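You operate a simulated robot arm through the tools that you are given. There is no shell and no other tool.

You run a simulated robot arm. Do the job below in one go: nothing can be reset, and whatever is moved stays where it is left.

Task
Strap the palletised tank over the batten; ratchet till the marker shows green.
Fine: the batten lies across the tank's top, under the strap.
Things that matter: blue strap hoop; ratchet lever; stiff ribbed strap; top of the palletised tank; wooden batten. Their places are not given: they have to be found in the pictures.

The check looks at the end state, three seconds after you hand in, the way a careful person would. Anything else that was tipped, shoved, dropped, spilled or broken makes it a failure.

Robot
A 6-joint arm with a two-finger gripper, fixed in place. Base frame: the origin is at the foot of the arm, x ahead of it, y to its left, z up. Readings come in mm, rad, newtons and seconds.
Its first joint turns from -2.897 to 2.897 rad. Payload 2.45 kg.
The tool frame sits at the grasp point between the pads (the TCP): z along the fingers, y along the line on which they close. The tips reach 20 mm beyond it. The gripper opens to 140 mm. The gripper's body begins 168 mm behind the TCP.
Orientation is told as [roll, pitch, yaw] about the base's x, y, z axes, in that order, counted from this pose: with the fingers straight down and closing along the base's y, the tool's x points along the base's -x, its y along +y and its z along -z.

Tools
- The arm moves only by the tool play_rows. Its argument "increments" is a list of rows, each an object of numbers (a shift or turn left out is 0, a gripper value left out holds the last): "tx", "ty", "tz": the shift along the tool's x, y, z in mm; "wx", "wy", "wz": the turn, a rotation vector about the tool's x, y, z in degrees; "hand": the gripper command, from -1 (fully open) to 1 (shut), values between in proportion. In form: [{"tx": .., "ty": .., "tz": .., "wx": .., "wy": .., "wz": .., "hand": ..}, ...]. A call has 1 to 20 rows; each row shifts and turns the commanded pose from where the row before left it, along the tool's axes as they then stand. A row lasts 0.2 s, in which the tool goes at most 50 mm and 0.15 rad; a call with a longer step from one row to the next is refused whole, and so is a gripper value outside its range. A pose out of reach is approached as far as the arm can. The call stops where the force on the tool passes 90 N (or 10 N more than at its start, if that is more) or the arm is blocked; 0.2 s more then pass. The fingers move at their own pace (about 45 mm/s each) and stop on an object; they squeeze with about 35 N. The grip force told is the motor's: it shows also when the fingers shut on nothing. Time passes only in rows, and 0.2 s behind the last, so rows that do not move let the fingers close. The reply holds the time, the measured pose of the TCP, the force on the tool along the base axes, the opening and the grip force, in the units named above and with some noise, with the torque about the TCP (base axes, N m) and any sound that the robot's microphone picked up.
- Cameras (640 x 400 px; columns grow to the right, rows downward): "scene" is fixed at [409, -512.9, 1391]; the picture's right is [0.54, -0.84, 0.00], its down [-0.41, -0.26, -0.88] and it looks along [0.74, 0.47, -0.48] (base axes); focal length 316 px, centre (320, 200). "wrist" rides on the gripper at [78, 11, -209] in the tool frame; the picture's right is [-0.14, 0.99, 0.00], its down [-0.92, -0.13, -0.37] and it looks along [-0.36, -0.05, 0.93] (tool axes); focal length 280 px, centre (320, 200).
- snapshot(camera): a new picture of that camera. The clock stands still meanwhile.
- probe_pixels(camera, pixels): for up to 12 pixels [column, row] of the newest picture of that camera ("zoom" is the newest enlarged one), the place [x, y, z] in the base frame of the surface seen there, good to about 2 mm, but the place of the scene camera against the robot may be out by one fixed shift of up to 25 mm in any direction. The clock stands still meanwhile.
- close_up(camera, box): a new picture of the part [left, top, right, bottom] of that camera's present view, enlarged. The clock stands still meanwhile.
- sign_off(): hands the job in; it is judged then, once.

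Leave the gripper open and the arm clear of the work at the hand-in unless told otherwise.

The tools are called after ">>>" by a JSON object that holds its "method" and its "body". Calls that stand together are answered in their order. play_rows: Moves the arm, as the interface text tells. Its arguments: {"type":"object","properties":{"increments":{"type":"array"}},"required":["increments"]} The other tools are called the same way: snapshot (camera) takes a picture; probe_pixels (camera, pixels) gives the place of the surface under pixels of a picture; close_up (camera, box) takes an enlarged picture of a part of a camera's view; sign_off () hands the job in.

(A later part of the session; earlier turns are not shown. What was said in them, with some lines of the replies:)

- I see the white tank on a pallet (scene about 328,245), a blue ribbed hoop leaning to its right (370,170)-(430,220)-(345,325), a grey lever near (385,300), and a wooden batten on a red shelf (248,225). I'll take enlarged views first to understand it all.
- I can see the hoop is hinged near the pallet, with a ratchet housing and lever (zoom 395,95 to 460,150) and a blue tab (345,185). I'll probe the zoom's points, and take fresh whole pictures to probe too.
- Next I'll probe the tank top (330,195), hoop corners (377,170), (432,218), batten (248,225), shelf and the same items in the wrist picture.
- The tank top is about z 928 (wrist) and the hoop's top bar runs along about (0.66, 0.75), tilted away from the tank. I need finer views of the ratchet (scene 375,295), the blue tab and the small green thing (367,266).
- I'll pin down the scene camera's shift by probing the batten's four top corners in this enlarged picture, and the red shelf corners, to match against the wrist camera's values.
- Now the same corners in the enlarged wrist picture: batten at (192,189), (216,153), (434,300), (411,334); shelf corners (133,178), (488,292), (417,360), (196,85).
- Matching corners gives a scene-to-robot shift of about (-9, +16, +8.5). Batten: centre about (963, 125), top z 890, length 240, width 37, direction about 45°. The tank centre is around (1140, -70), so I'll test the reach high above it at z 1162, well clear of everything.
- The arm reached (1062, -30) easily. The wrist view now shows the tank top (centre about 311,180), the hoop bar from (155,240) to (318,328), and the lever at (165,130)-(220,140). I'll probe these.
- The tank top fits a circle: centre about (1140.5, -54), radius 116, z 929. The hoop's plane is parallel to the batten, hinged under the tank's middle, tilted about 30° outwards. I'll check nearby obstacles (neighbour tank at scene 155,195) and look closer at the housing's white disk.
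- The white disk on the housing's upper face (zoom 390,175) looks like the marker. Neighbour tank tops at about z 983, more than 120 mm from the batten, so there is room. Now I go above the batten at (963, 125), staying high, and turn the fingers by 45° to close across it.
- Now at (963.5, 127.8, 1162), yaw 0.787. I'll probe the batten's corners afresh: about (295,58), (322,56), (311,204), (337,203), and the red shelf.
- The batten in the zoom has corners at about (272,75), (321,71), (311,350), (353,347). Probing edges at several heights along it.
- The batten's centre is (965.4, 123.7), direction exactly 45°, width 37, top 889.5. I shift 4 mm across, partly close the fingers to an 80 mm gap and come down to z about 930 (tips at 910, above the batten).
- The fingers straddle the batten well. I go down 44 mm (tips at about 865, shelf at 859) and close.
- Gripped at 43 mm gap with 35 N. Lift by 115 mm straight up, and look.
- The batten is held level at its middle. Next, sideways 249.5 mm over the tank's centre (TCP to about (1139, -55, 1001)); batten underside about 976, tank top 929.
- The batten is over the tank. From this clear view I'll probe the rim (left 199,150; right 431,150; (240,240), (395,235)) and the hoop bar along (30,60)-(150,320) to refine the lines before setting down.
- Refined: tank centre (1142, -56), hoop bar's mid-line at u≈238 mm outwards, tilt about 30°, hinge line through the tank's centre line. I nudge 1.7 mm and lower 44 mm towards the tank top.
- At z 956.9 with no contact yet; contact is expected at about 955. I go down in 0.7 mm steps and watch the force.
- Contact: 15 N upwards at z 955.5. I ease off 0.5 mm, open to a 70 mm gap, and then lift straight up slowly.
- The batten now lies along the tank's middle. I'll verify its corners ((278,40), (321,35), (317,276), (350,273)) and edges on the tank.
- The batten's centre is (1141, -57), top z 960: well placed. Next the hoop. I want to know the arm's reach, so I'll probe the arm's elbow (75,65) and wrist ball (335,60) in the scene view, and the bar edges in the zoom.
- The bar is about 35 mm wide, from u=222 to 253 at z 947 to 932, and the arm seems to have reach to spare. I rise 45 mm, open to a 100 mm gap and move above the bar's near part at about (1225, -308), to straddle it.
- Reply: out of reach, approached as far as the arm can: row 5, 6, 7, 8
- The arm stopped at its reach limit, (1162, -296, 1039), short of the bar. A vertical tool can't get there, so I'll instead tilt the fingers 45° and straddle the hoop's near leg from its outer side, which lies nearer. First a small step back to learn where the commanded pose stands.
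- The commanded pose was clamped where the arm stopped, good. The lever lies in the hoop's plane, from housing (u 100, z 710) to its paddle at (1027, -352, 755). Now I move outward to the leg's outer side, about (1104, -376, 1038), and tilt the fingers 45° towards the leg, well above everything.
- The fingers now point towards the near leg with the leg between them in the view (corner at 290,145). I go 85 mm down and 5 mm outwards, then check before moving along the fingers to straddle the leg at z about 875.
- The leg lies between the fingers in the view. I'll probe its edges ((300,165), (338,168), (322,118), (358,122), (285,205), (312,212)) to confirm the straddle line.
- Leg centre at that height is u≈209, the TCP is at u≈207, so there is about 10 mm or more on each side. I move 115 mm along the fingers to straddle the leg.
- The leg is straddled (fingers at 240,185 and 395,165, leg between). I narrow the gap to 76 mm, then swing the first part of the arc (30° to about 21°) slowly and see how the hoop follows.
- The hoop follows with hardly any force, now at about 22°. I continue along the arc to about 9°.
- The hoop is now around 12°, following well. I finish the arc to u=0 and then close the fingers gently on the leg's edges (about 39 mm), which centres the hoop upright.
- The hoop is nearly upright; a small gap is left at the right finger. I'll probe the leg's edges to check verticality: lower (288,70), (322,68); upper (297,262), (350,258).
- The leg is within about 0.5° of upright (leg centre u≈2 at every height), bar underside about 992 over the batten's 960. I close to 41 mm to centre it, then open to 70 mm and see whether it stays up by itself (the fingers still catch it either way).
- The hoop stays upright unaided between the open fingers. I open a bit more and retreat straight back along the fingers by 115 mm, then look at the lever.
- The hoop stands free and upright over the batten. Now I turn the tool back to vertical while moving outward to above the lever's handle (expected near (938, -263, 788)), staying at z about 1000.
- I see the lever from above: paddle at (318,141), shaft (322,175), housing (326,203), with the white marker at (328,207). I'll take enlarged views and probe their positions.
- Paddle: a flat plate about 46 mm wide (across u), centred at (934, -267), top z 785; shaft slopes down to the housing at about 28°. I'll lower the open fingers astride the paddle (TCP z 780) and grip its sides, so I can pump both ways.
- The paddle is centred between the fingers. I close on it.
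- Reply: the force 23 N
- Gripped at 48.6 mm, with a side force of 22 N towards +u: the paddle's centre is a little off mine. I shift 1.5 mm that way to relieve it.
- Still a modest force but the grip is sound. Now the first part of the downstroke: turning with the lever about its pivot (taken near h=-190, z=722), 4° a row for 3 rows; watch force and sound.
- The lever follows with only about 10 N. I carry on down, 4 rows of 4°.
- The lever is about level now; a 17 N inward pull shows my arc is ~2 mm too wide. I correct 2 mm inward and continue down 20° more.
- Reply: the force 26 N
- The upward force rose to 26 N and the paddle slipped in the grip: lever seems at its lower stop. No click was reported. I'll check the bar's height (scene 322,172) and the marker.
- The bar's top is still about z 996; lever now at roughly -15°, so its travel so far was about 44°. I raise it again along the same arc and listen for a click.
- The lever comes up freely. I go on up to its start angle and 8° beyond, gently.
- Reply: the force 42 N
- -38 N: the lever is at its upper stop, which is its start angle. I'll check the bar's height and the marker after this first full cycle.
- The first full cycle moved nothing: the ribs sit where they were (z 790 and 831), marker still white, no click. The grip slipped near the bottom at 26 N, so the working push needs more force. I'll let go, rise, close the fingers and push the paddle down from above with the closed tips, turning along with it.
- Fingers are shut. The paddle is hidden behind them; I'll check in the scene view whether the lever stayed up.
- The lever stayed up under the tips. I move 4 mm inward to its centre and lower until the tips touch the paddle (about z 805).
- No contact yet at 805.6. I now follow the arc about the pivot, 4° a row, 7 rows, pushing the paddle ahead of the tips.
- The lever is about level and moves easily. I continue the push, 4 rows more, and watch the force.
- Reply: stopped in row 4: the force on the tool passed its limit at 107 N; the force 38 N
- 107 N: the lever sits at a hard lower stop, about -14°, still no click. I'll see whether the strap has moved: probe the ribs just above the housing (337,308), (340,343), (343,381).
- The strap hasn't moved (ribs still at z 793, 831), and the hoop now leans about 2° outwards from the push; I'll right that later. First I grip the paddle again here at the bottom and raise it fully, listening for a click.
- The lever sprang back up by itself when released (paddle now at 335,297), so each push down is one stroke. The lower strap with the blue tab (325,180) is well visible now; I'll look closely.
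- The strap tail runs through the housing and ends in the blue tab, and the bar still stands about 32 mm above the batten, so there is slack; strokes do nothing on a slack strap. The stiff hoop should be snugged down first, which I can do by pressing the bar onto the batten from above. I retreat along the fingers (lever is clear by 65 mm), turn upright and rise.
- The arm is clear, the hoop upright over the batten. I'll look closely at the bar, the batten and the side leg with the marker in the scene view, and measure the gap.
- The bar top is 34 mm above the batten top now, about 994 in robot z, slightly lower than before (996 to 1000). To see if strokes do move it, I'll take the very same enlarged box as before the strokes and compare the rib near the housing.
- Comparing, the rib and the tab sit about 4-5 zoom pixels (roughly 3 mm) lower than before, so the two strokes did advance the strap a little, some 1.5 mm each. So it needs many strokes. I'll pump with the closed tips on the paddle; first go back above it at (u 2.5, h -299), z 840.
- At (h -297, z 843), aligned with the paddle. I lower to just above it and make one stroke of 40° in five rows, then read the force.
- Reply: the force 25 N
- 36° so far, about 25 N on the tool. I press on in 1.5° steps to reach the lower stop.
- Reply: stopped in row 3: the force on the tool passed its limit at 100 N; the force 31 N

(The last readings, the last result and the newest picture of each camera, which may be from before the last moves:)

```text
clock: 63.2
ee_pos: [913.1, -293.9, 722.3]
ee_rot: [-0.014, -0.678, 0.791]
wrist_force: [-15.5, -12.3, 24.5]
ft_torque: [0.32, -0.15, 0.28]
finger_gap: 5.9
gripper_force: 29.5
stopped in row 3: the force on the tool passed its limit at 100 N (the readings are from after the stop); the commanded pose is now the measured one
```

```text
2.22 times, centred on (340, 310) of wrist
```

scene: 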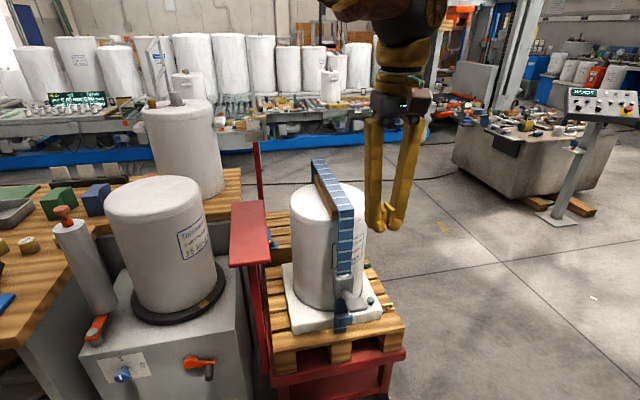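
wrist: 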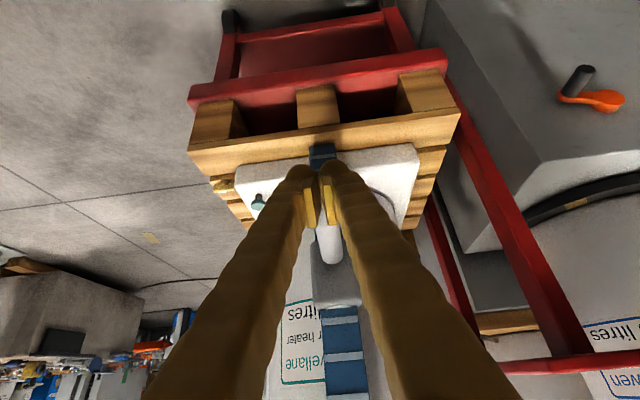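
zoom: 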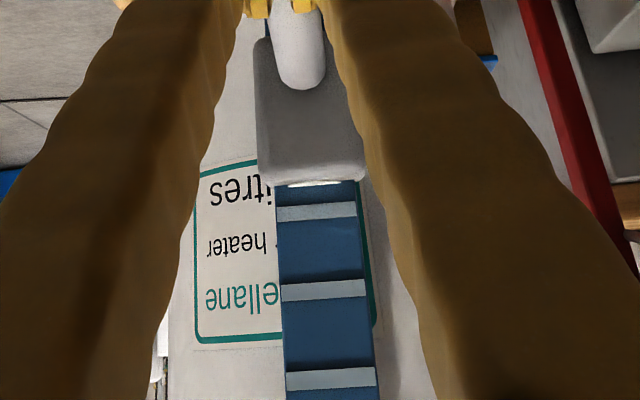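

Stop reached (100 N), no click, and the ribs show the same spacing to the housing as before. I back off, follow the lever up and check with the identical scene enlargement whether this third stroke moved anything.

>>> {"method": "play_rows", "body": {"increments": [{"tz": -12}, {"tx": -12.9, "tz": -14.63, "wy": 8}, {"tx": -12.9, "tz": -14.63, "wy": 8}, {"tx": -12.9, "tz": -14.63, "wy": 8}, {"tx": -12.9, "tz": -14.63, "wy": 8}, {"tx": -11, "tz": -12.4, "wy": 6.8}, {"tz": -20}, {}]}}

>>> {"method": "close_up", "body": {"camera": "scene", "box": [315, 260, 385, 340]}}

>>> {"method": "snapshot", "body": {"camera": "scene"}}

>>> {"method": "snapshot", "body": {"camera": "wrist"}}

```text
clock: 65.0
ee_pos: [928.3, -275.1, 838.0]
ee_rot: [-0.01, -0.001, 0.781]
wrist_force: [-0.3, 0.1, -0.5]
ft_torque: [0.01, 0.02, 0.01]
finger_gap: 0.0
gripper_force: 29.8
```

```text
5.00 times, centred on (350, 300) of scene
```

zoom: 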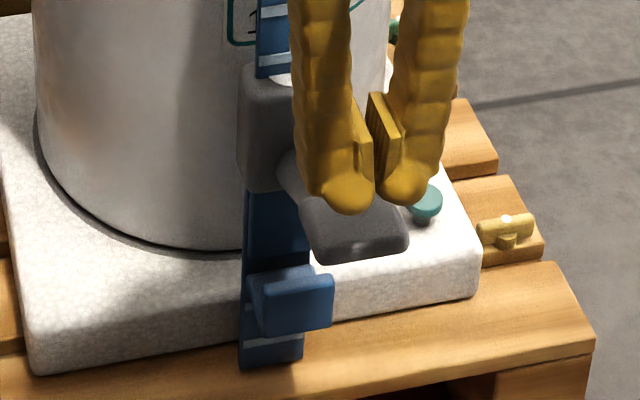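

```text
taken
```

scene: 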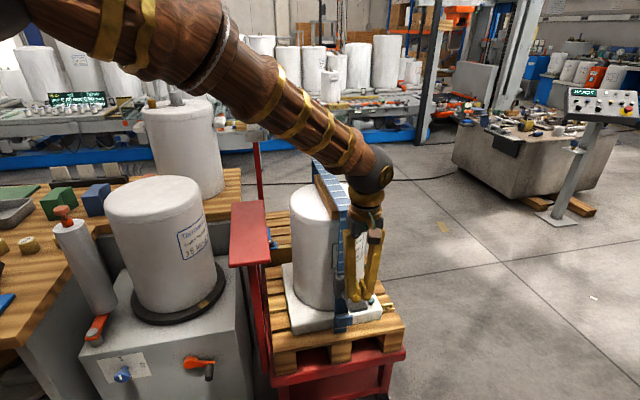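

```text
taken
```

wrist: 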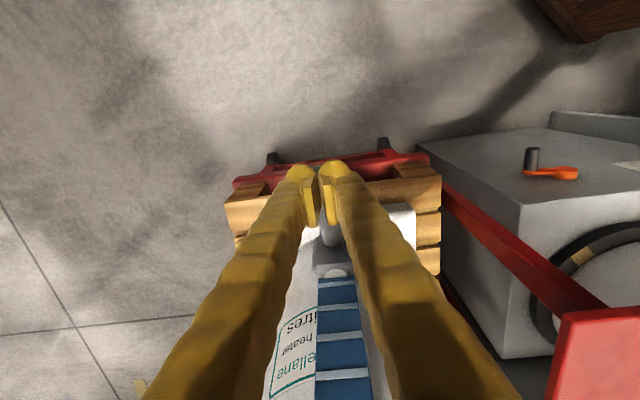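

No visible change from that stroke. I'll measure the bar's top again in the scene view at several points to compare with the 985.7 of before.

>>> {"method": "probe_pixels", "body": {"camera": "scene", "pixels": [[319, 164], [322, 168], [325, 172], [328, 178], [332, 185], [318, 183], [324, 195]]}}

>>> {"method": "close_up", "body": {"camera": "scene", "box": [290, 150, 380, 250]}}

```text
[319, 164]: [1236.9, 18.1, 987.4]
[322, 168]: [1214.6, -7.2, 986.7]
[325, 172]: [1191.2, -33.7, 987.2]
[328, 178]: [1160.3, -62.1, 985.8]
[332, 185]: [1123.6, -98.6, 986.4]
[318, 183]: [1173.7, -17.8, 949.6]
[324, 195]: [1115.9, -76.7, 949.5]
```

```text
4.00 times, centred on (335, 200) of scene
```

zoom: 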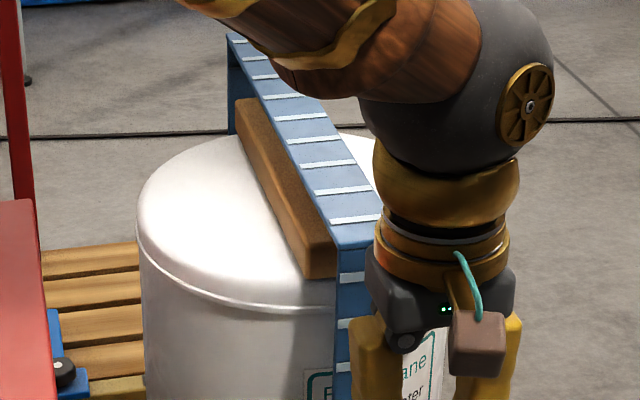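

No change (986.7), so strokes on the slack strap do nothing; the slack has to come out first. I go up to z 1060 and over the bar's middle, to look at it and then press it down gently onto the batten.

>>> {"method": "play_rows", "body": {"increments": [{"tz": -44.4}, {"tz": -44.4}, {"tz": -44.4}, {"tz": -44.4}, {"tz": -44.4}, {"tx": -43.7, "ty": 0.3}, {"tx": -43.7, "ty": 0.3}, {"tx": -43.7, "ty": 0.3}, {"tx": -43.7, "ty": 0.3}, {"tx": -43.7, "ty": 0.3}, {"tx": -43.7, "ty": 0.3}, {"tx": -43.7, "ty": 0.3}, {}, {}]}}

>>> {"method": "snapshot", "body": {"camera": "wrist"}}

>>> {"method": "snapshot", "body": {"camera": "scene"}}

```text
clock: 68.0
ee_pos: [1142.0, -57.7, 1057.2]
ee_rot: [-0.01, 0.0, 0.782]
wrist_force: [-0.4, 0.2, 0.0]
ft_torque: [-0.01, 0.02, 0.01]
finger_gap: 0.0
gripper_force: 29.0
```

```text
taken
```

wrist: 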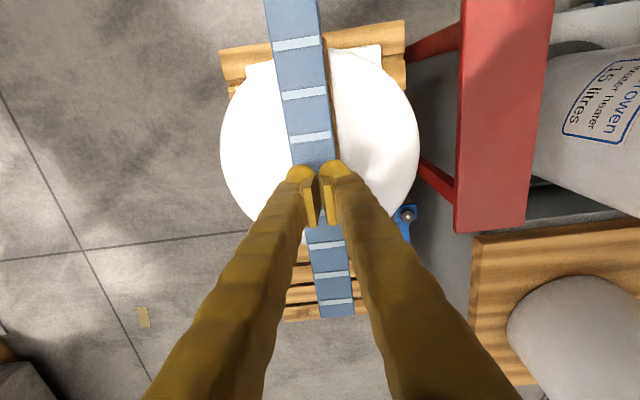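

```text
taken
```

scene: 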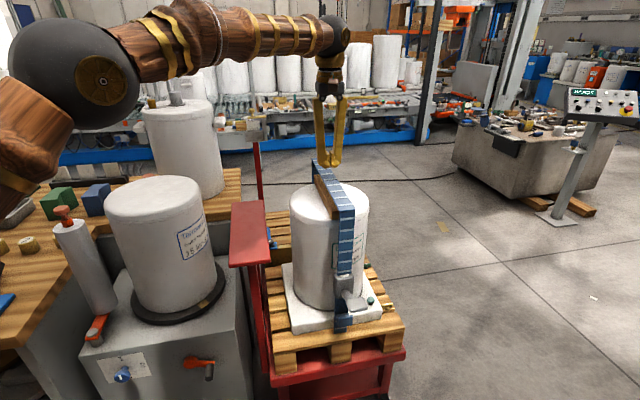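

From above, a thin strip of batten shows to the right of the bar, so the bar stands slightly outwards. I'll probe the bar's edges and the batten's edge.

>>> {"method": "probe_pixels", "body": {"camera": "wrist", "pixels": [[272, 30], [319, 28], [286, 110], [328, 108], [308, 240], [345, 238], [318, 310], [351, 308], [335, 130], [325, 40], [296, 65], [310, 120]]}}

>>> {"method": "close_up", "body": {"camera": "wrist", "box": [220, 0, 420, 200]}}

```text
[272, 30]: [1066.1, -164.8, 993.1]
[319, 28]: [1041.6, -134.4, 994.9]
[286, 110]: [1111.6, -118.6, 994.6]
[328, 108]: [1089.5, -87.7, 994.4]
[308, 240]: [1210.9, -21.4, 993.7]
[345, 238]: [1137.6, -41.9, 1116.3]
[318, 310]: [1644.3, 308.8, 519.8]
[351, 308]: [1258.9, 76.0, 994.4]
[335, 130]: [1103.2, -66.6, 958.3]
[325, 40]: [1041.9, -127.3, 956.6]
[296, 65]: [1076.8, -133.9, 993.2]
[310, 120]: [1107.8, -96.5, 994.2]
```

```text
2.00 times, centred on (320, 100) of wrist
```

zoom: 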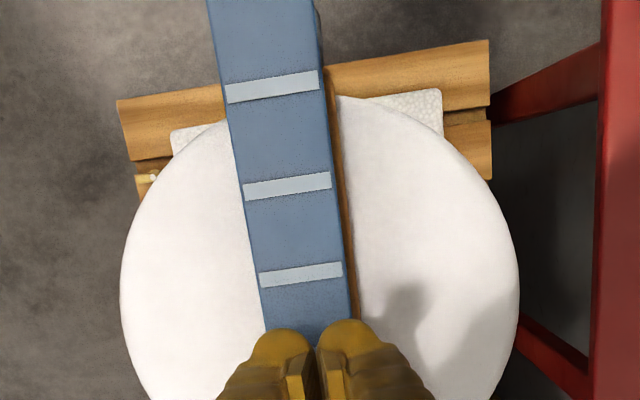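

The bar's centre is at u≈4, the batten's at u≈0.5, each about 40 mm wide, so it lies over the batten. Bar top z 994.2. I shift 3 mm, lower the closed tips to near contact, then press in 1.5 mm steps.

>>> {"method": "play_rows", "body": {"increments": [{"ty": -3, "tz": 20}, {"tz": 18}, {"tz": 3}, {"tz": 1.5}, {"tz": 1.5}, {"tz": 1.5}, {}]}}

```text
clock: 69.6
ee_pos: [1143.6, -59.4, 1014.0]
ee_rot: [-0.008, -0.001, 0.782]
wrist_force: [-0.2, -0.2, 0.8]
ft_torque: [0.03, 0.0, -0.01]
finger_gap: 0.0
gripper_force: 29.1
```

At z 1014, just about touching. I press on in 1.5 mm steps and watch the force and sound.

>>> {"method": "play_rows", "body": {"increments": [{"tz": 1.5}, {"tz": 1.5}, {"tz": 1.5}, {}]}}

```text
clock: 70.6
ee_pos: [1144.1, -59.8, 1009.3]
ee_rot: [-0.008, -0.001, 0.782]
wrist_force: [-1.0, 0.6, -0.3]
ft_torque: [-0.01, 0.02, -0.06]
finger_gap: 0.0
gripper_force: 29.4
```

Now 1009.3 and no force at all: either the bar is giving way freely or the tips aren't there yet. I'll look.

>>> {"method": "close_up", "body": {"camera": "scene", "box": [290, 150, 380, 250]}}

>>> {"method": "snapshot", "body": {"camera": "wrist"}}

>>> {"method": "probe_pixels", "body": {"camera": "wrist", "pixels": [[296, 65], [310, 120], [290, 30]]}}

```text
4.00 times, centred on (335, 200) of scene
```

zoom: 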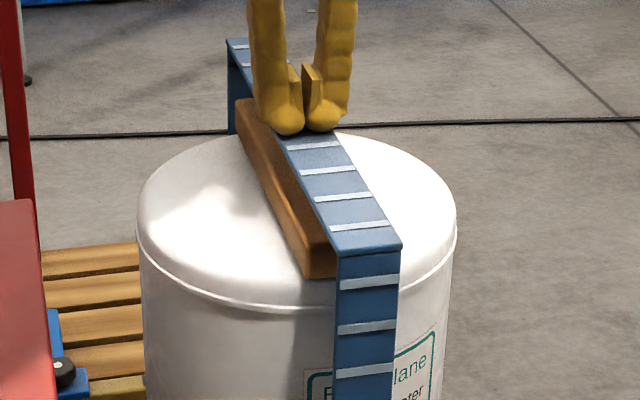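

```text
taken
```

wrist: 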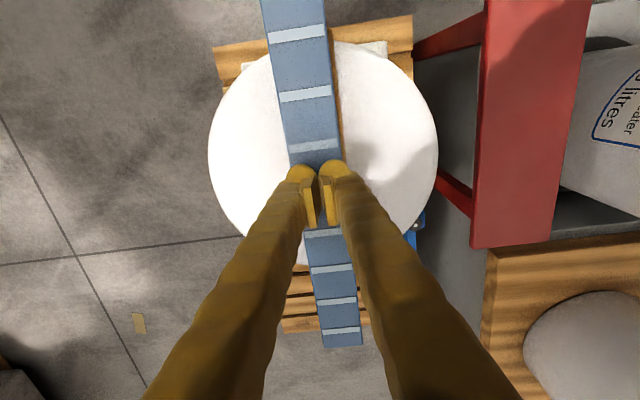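

```text
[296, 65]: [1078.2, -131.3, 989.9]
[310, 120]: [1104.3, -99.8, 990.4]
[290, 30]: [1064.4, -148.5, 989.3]
```

The bar does move down with the tips (now z 990) at almost no force: it slides in the tightening direction. I continue pressing in 2 mm steps until it lands on the batten.

>>> {"method": "play_rows", "body": {"increments": [{"tz": 2}, {"tz": 2}, {"tz": 2}, {"tz": 2}, {"tz": 2}, {}]}}

>>> {"method": "close_up", "body": {"camera": "scene", "box": [290, 150, 380, 250]}}

```text
clock: 72.0
ee_pos: [1142.6, -60.8, 999.7]
ee_rot: [-0.007, 0.0, 0.782]
wrist_force: [0.8, 0.4, 1.0]
ft_torque: [0.0, 0.03, 0.0]
finger_gap: 0.1
gripper_force: 29.6
```

```text
4.00 times, centred on (335, 200) of scene
```

zoom: 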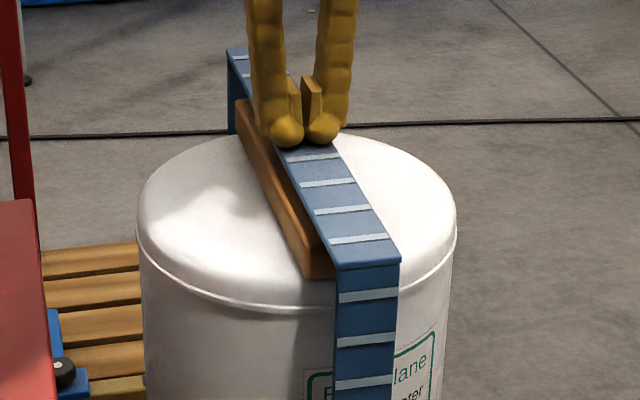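

The bar follows (now about z 980), staying upright. I go on with 2 mm steps; landing is expected near TCP z 986.

>>> {"method": "play_rows", "body": {"increments": [{"tz": 2}, {"tz": 2}, {"tz": 2}, {"tz": 2}, {"tz": 2}, {}]}}

>>> {"method": "close_up", "body": {"camera": "scene", "box": [290, 150, 380, 250]}}

>>> {"method": "snapshot", "body": {"camera": "wrist"}}

```text
clock: 73.4
ee_pos: [1143.7, -61.4, 988.9]
ee_rot: [-0.008, -0.002, 0.783]
wrist_force: [0.0, -1.1, -0.1]
ft_torque: [0.02, -0.01, -0.01]
finger_gap: 0.4
gripper_force: 29.3
```

```text
4.00 times, centred on (335, 200) of scene
```

zoom: 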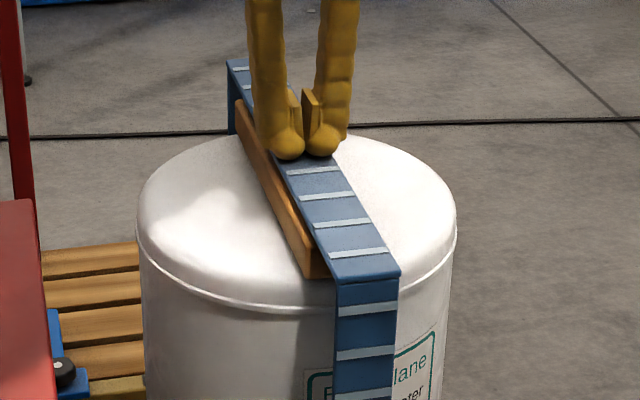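

```text
taken
```

wrist: 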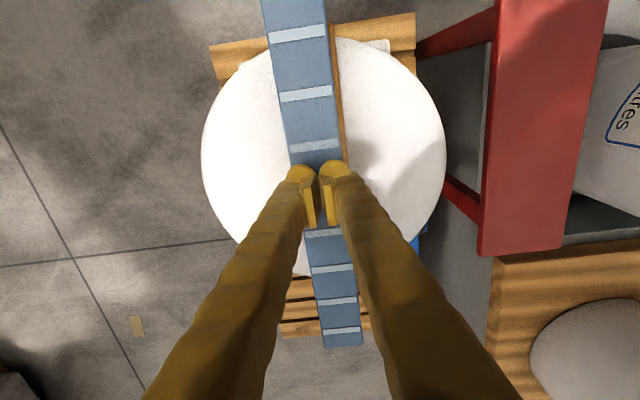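

Bar top about 969 now. I continue in 1 mm steps until I feel the batten.

>>> {"method": "play_rows", "body": {"increments": [{"tz": 1}, {"tz": 1}, {"tz": 1}, {}]}}

```text
clock: 74.4
ee_pos: [1144.4, -61.1, 986.6]
ee_rot: [-0.007, 0.0, 0.781]
wrist_force: [0.5, 0.1, 0.1]
ft_torque: [0.01, 0.02, 0.01]
finger_gap: 0.0
gripper_force: 29.2
```

No force yet at 986.6. Three more 1 mm steps.

>>> {"method": "play_rows", "body": {"increments": [{"tz": 1}, {"tz": 1}, {"tz": 1}, {}]}}

>>> {"method": "snapshot", "body": {"camera": "wrist"}}

>>> {"method": "probe_pixels", "body": {"camera": "wrist", "pixels": [[296, 65], [310, 120], [290, 30], [335, 100], [325, 250], [335, 300]]}}

```text
clock: 75.4
ee_pos: [1144.9, -61.9, 985.2]
ee_rot: [-0.007, -0.002, 0.781]
wrist_force: [-3.6, 1.5, 16.0]
ft_torque: [0.11, 0.17, 0.0]
finger_gap: 6.2
gripper_force: 29.3
```

```text
taken
```

wrist: 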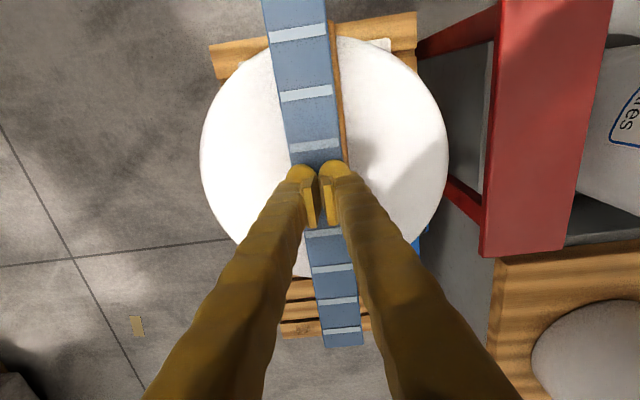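

```text
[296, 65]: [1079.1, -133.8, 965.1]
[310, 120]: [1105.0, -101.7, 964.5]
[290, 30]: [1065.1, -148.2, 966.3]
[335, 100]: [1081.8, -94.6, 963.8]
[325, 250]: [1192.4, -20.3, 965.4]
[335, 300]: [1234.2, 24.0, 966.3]
```

Contact: 16 N, bar top at 965, so it lies on the batten (960). I lift off and check that it stays, and look at the marker.

>>> {"method": "play_rows", "body": {"increments": [{"tz": -5}, {"tz": -25}, {"tz": -40}, {}]}}

>>> {"method": "snapshot", "body": {"camera": "wrist"}}

>>> {"method": "close_up", "body": {"camera": "scene", "box": [300, 150, 400, 350]}}

>>> {"method": "close_up", "body": {"camera": "scene", "box": [315, 260, 385, 340]}}

```text
clock: 76.4
ee_pos: [1144.5, -61.2, 1053.6]
ee_rot: [-0.008, -0.001, 0.782]
wrist_force: [0.6, 0.1, -0.1]
ft_torque: [0.01, -0.03, -0.01]
finger_gap: 0.0
gripper_force: 29.4
```

```text
taken
```

wrist: 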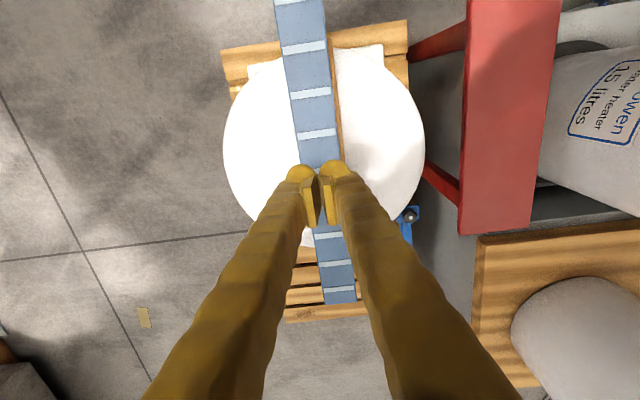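

```text
2.00 times, centred on (350, 250) of scene
```

zoom: 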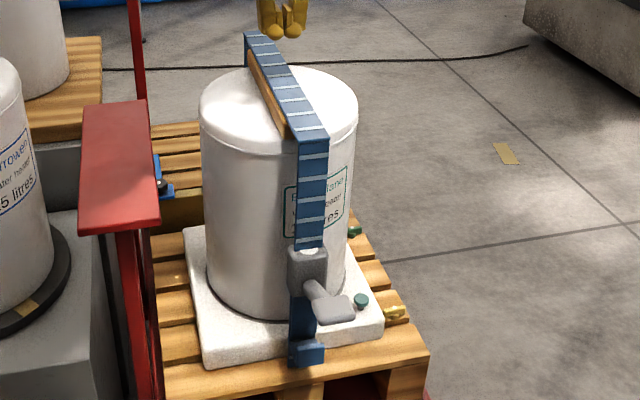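

```text
5.00 times, centred on (350, 300) of scene
```

zoom: 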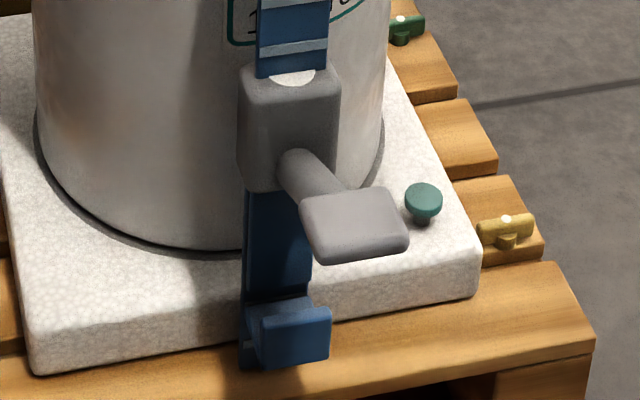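

The bar stays on the batten, the tab moved down with it, marker still white. Now the lever again: I move back above the paddle at z 1053, then lower to z 808.

>>> {"method": "play_rows", "body": {"increments": [{"tx": 42.4, "ty": 0.3}, {"tx": 42.4, "ty": 0.3}, {"tx": 42.4, "ty": 0.3}, {"tx": 42.4, "ty": 0.3}, {"tx": 42.4, "ty": 0.3}, {"tx": 42.4, "ty": 0.3}, {"tx": 42.4, "ty": 0.3}, {"tz": 45}, {"tz": 45}, {"tz": 45}, {"tz": 45}, {"tz": 45}, {"tz": 20}, {}]}}

>>> {"method": "snapshot", "body": {"camera": "wrist"}}

```text
clock: 79.4
ee_pos: [933.4, -269.4, 808.0]
ee_rot: [-0.009, 0.001, 0.781]
wrist_force: [-0.1, -0.3, 0.5]
ft_torque: [0.01, 0.0, -0.02]
finger_gap: 0.0
gripper_force: 29.0
```

```text
taken
```

wrist: 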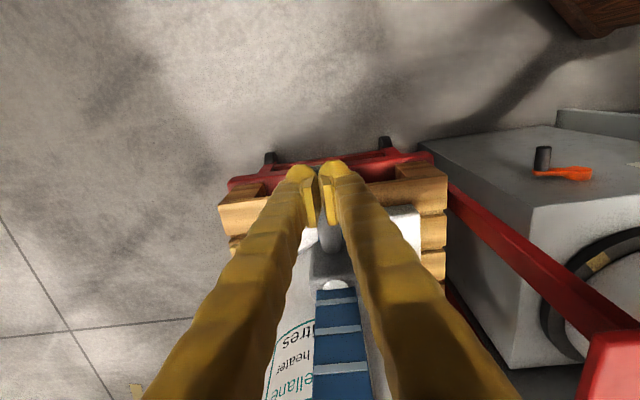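

In place at (u 3.4, h -298, z 808). First stroke on the snug strap: 36° down, then read.

>>> {"method": "play_rows", "body": {"increments": [{"tz": 2}, {"tx": 10.74, "tz": 16.28, "wy": -8}, {"tx": 10.74, "tz": 16.28, "wy": -8}, {"tx": 10.74, "tz": 16.28, "wy": -8}, {"tx": 10.74, "tz": 16.28, "wy": -8}, {"tx": 5.65, "tz": 7.95, "wy": -4}, {}]}}

>>> {"method": "close_up", "body": {"camera": "wrist", "box": [270, 200, 410, 400]}}

```text
clock: 81.0
ee_pos: [913.8, -290.1, 724.8]
ee_rot: [-0.012, -0.631, 0.787]
wrist_force: [-12.3, -11.5, 9.7]
ft_torque: [0.03, -0.03, 0.07]
finger_gap: 5.9
gripper_force: 29.4
```

```text
2.00 times, centred on (340, 300) of wrist
```

zoom: 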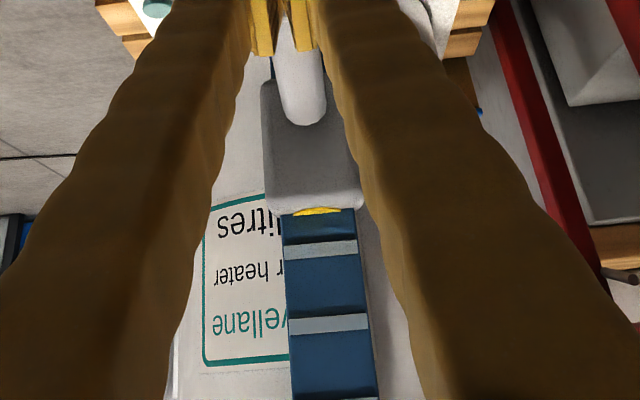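

The marker turned yellow (zoom 318,211), so this stroke tensions. I'll go one stroke at a time now, checking the marker each time, not to overshoot. I ease back up and look at the marker.

>>> {"method": "play_rows", "body": {"increments": [{"tz": -6}, {"tx": -12.9, "tz": -14.63, "wy": 8}, {"tx": -12.9, "tz": -14.63, "wy": 8}, {"tx": -12.9, "tz": -14.63, "wy": 8}, {"tx": -12.9, "tz": -14.63, "wy": 8}, {"tx": -6.1, "tz": -7.6, "wy": 4}, {"tz": -6}, {}]}}

>>> {"method": "close_up", "body": {"camera": "wrist", "box": [270, 220, 410, 400]}}

>>> {"method": "close_up", "body": {"camera": "scene", "box": [315, 250, 395, 340]}}

```text
clock: 82.8
ee_pos: [930.4, -271.1, 816.8]
ee_rot: [-0.007, 0.0, 0.782]
wrist_force: [-0.4, -0.6, 0.4]
ft_torque: [0.01, 0.0, 0.0]
finger_gap: 0.0
gripper_force: 29.3
```

```text
2.22 times, centred on (340, 310) of wrist
```

zoom: 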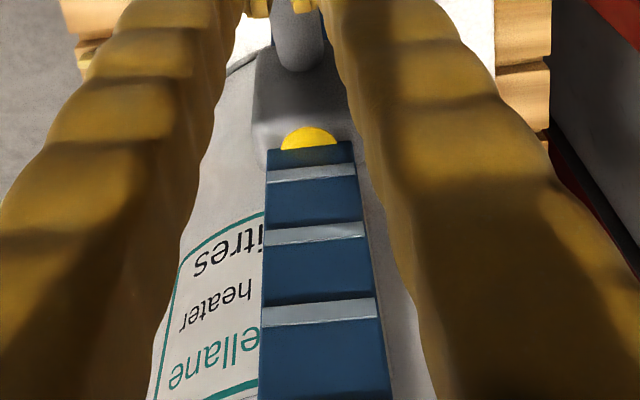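

```text
4.44 times, centred on (355, 295) of scene
```

zoom: 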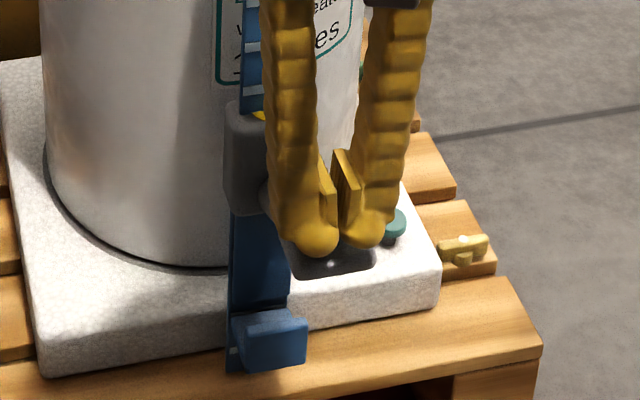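

The marker stays yellow with the lever back up. Second stroke, same travel.

>>> {"method": "play_rows", "body": {"increments": [{"tx": -3, "tz": 10.5}, {"tx": 10.74, "tz": 16.28, "wy": -8}, {"tx": 10.74, "tz": 16.28, "wy": -8}, {"tx": 10.74, "tz": 16.28, "wy": -8}, {"tx": 10.74, "tz": 16.28, "wy": -8}, {"tx": 5.65, "tz": 7.95, "wy": -4}, {}]}}

>>> {"method": "close_up", "body": {"camera": "wrist", "box": [270, 200, 410, 400]}}

```text
clock: 84.4
ee_pos: [912.5, -290.9, 725.9]
ee_rot: [-0.01, -0.631, 0.787]
wrist_force: [-4.7, -6.4, 4.4]
ft_torque: [0.02, 0.02, 0.03]
finger_gap: 6.0
gripper_force: 29.6
```

```text
2.00 times, centred on (340, 300) of wrist
```

zoom: 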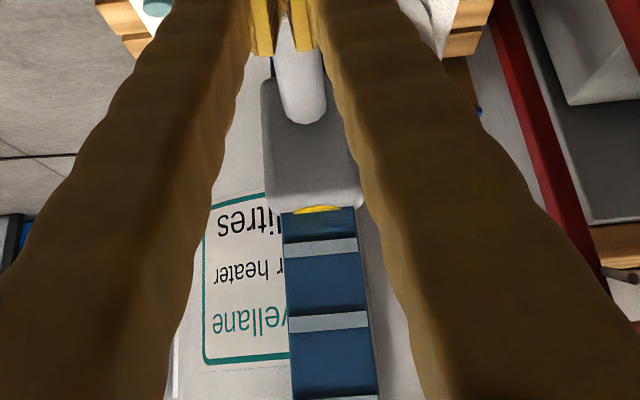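

Still yellow, with only 9 N, so maybe not quite at the stroke's end. I press 1.2° further.

>>> {"method": "play_rows", "body": {"increments": [{"tx": 1.75, "tz": 2.36, "wy": -1.2}, {}]}}

>>> {"method": "close_up", "body": {"camera": "wrist", "box": [270, 200, 410, 400]}}

```text
clock: 85.0
ee_pos: [913.8, -291.0, 723.3]
ee_rot: [-0.013, -0.652, 0.788]
wrist_force: [-8.2, -6.3, 28.5]
ft_torque: [0.44, -0.25, 0.12]
finger_gap: 6.0
gripper_force: 29.7
```

```text
2.00 times, centred on (340, 300) of wrist
```

zoom: 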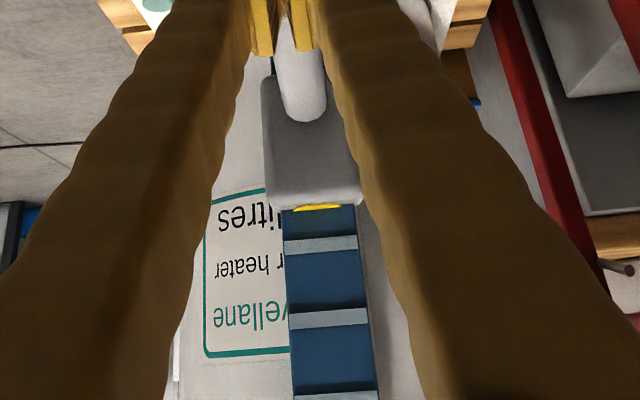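

Now 31 N at the stop, still yellow. Back up fully, and check the marker there.

>>> {"method": "play_rows", "body": {"increments": [{"tz": -6}, {"tx": -12.9, "tz": -14.63, "wy": 8}, {"tx": -12.9, "tz": -14.63, "wy": 8}, {"tx": -12.9, "tz": -14.63, "wy": 8}, {"tx": -12.9, "tz": -14.63, "wy": 8}, {"tx": -7.8, "tz": -9.7, "wy": 5.2}, {"tz": -6}, {}]}}

>>> {"method": "close_up", "body": {"camera": "wrist", "box": [270, 220, 410, 400]}}

```text
clock: 86.8
ee_pos: [929.0, -272.4, 818.3]
ee_rot: [-0.009, 0.0, 0.782]
wrist_force: [-0.5, -0.1, 0.5]
ft_torque: [0.02, -0.02, 0.02]
finger_gap: 0.0
gripper_force: 29.4
```

```text
2.22 times, centred on (340, 310) of wrist
```

zoom: 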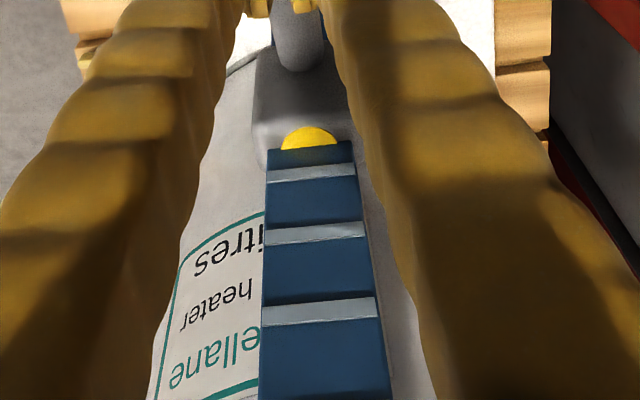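

Yellow, lever back up. Third stroke, down to the stop (37.2°).

>>> {"method": "play_rows", "body": {"increments": [{"tx": -4.5, "tz": 12}, {"tx": 10.74, "tz": 16.28, "wy": -8}, {"tx": 10.74, "tz": 16.28, "wy": -8}, {"tx": 10.74, "tz": 16.28, "wy": -8}, {"tx": 10.74, "tz": 16.28, "wy": -8}, {"tx": 5.65, "tz": 7.95, "wy": -4}, {"tx": 1.75, "tz": 2.36, "wy": -1.2}, {}]}}

>>> {"method": "close_up", "body": {"camera": "wrist", "box": [270, 200, 410, 400]}}

```text
clock: 88.6
ee_pos: [913.5, -290.0, 723.6]
ee_rot: [-0.013, -0.65, 0.791]
wrist_force: [-33.4, -17.2, 53.9]
ft_torque: [0.98, -0.18, 0.27]
finger_gap: 6.0
gripper_force: 29.6
```

```text
2.00 times, centred on (340, 300) of wrist
```

zoom: 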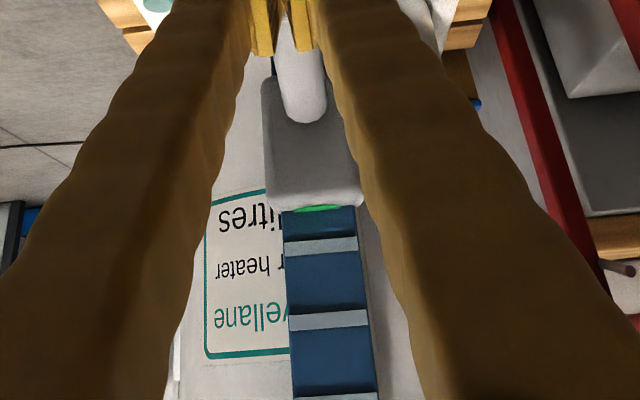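

The marker turned green (zoom 318,208). I stop stroking, let the lever up gently and confirm it stays green.

>>> {"method": "play_rows", "body": {"increments": [{"tz": -3}, {"tz": -4}, {"tx": -12.9, "tz": -14.63, "wy": 8}, {"tx": -12.9, "tz": -14.63, "wy": 8}, {"tx": -12.9, "tz": -14.63, "wy": 8}, {"tx": -12.9, "tz": -14.63, "wy": 8}, {"tx": -7.8, "tz": -9.7, "wy": 5.2}, {"tz": -15}, {}]}}

>>> {"method": "close_up", "body": {"camera": "wrist", "box": [270, 220, 410, 400]}}

```text
clock: 90.6
ee_pos: [930.8, -271.5, 824.2]
ee_rot: [-0.009, 0.0, 0.78]
wrist_force: [-0.1, -1.1, 0.7]
ft_torque: [-0.02, 0.01, 0.02]
finger_gap: 0.0
gripper_force: 29.5
```

```text
2.22 times, centred on (340, 310) of wrist
```

zoom: 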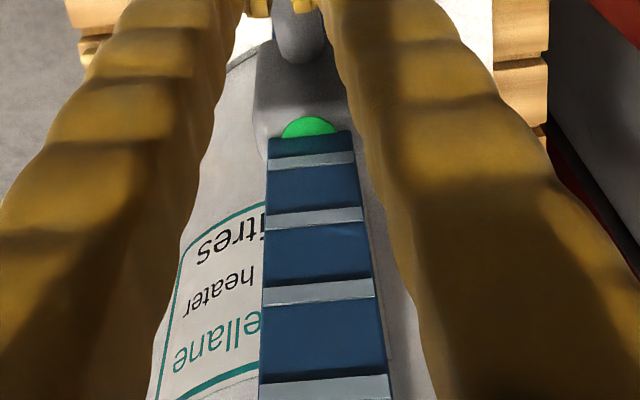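

Green and holding, lever up. I now retreat: straight up, then outward away from the work, and open the gripper.

>>> {"method": "play_rows", "body": {"increments": [{"tz": -15}, {"tz": -45}, {"tz": -45}, {"tz": -45}, {"tz": -45}, {"tz": -45}, {"tz": -30}, {"tx": 40}, {"tx": 40}, {"tx": 40}, {"tx": 30}, {"hand": -1}, {}, {}, {}, {}, {}, {}, {}]}}

>>> {"method": "snapshot", "body": {"camera": "scene"}}

>>> {"method": "snapshot", "body": {"camera": "wrist"}}

>>> {"method": "close_up", "body": {"camera": "scene", "box": [290, 150, 390, 250]}}

>>> {"method": "close_up", "body": {"camera": "scene", "box": [315, 250, 395, 340]}}

```text
clock: 94.6
ee_pos: [823.4, -376.6, 1097.4]
ee_rot: [-0.008, 0.0, 0.782]
wrist_force: [0.4, 0.6, -0.3]
ft_torque: [0.04, -0.02, 0.02]
finger_gap: 140.1
gripper_force: 0.1
```

```text
taken
```

scene: 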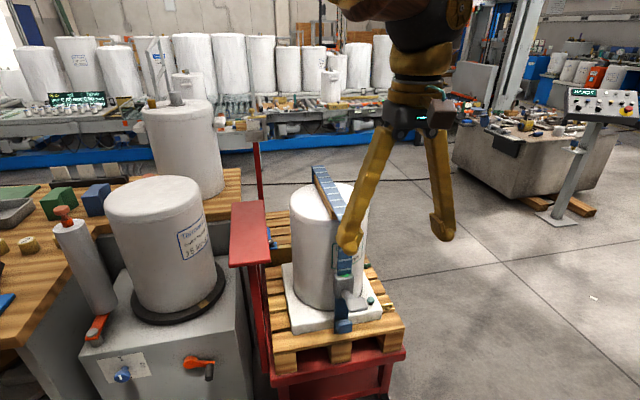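

```text
taken
```

wrist: 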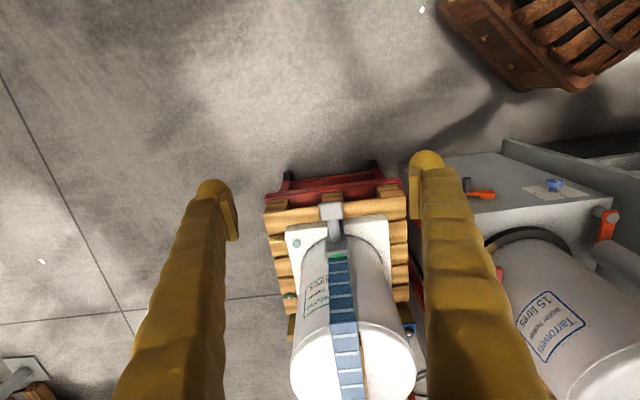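

```text
4.00 times, centred on (340, 200) of scene
```

zoom: 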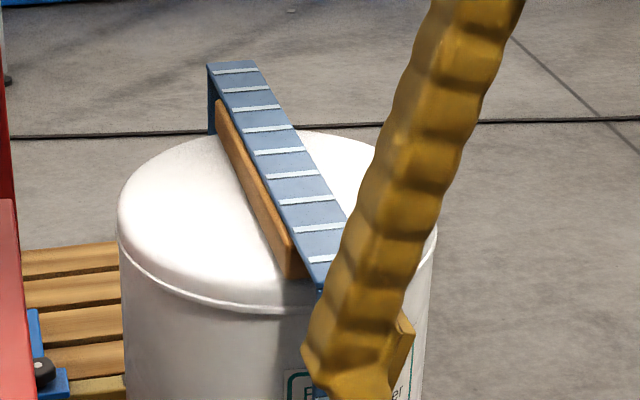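

```text
4.44 times, centred on (355, 295) of scene
```

zoom: 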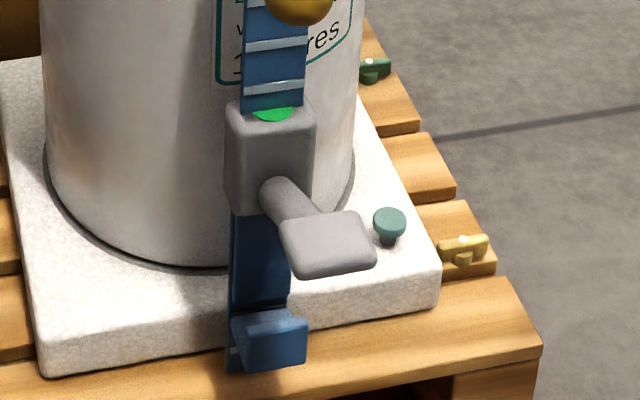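

The marker is green in the scene view too (zoom 272,113), lever up, bar on the batten. I draw the arm back a bit more so the whole work can be seen, and check bar, batten and tank once more.

>>> {"method": "play_rows", "body": {"increments": [{"tx": 45}, {"tx": 45}, {"tx": 45}, {}, {}]}}

>>> {"method": "snapshot", "body": {"camera": "scene"}}

>>> {"method": "close_up", "body": {"camera": "scene", "box": [280, 150, 400, 260]}}

>>> {"method": "probe_pixels", "body": {"camera": "scene", "pixels": [[319, 172], [325, 183], [332, 195], [342, 210], [313, 183], [320, 200], [326, 213], [300, 205], [360, 205], [343, 250], [344, 235]]}}

```text
clock: 95.8
ee_pos: [726.1, -471.6, 1095.7]
ee_rot: [-0.01, 0.001, 0.781]
wrist_force: [-0.5, 0.5, 0.6]
ft_torque: [-0.01, -0.01, 0.0]
finger_gap: 140.1
gripper_force: 0.1
```

```text
taken
```

scene: 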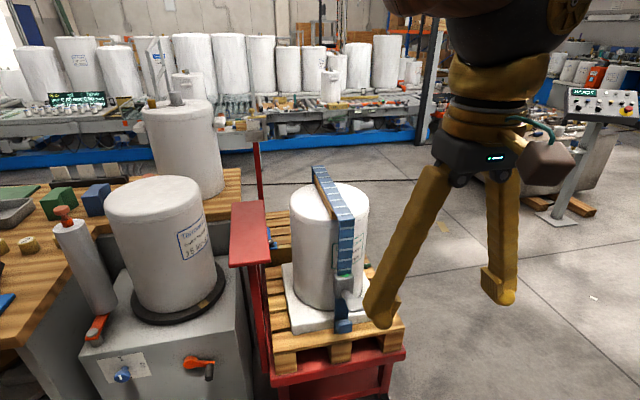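

```text
3.64 times, centred on (340, 205) of scene
```

zoom: 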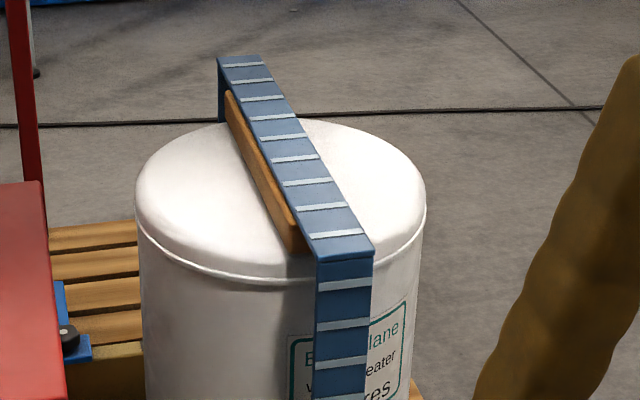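

```text
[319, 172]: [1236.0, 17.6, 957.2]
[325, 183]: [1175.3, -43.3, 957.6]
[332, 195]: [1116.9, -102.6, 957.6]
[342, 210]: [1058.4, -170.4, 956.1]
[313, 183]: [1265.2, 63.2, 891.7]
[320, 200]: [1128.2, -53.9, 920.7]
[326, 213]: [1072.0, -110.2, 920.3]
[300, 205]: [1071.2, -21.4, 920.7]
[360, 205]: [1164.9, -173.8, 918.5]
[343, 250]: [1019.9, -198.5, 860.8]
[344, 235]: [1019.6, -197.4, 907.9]
```

All in order: the bar lies level (scene z 957) on the batten across the tank's top, the marker was green several seconds after the last stroke, the neighbouring tank, shelf and pallet stand as before, and the gripper is open and clear. One last look at the marker before handing in.

>>> {"method": "close_up", "body": {"camera": "scene", "box": [315, 250, 395, 340]}}

```text
4.44 times, centred on (355, 295) of scene
```

zoom: 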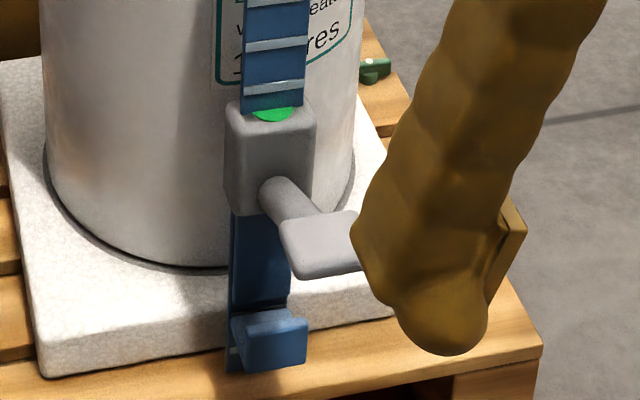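

The marker is still green (zoom 272,114). The finger that seems near the lever is only in the foreground: the tool is at z 1096, far off. I hand the job in.

>>> {"method": "sign_off", "body": {}}

```text
The job is handed in.
```

The tank is strapped over the batten and the ratchet marker shows green. I handed the job in, but no verdict has come back yet.

- **Batten:** it lies flat across the middle of the tank's top, along the line of the strap. It sits about 1 mm off the tank's centre by my measurements.
- **Strap:** I swung the hoop upright and pressed its top bar down onto the batten. The bar sits about 4 mm to one side of the batten's centre line, but still over it.
- **Ratchet:** three lever strokes before that, with the strap still slack, changed nothing. After I pressed the bar down, three more took the marker from white to yellow to green. It was still green more than five seconds after the last stroke.
- **Force limit:** two of the early lever strokes hit the lever's lower stop and passed the 90 N limit, at 107 N and 100 N. The arm stopped each time, and I saw no damage.
- **Surroundings:** the neighbouring tank, shelf and pallet look unmoved. The gripper is open and the arm is clear of the work.
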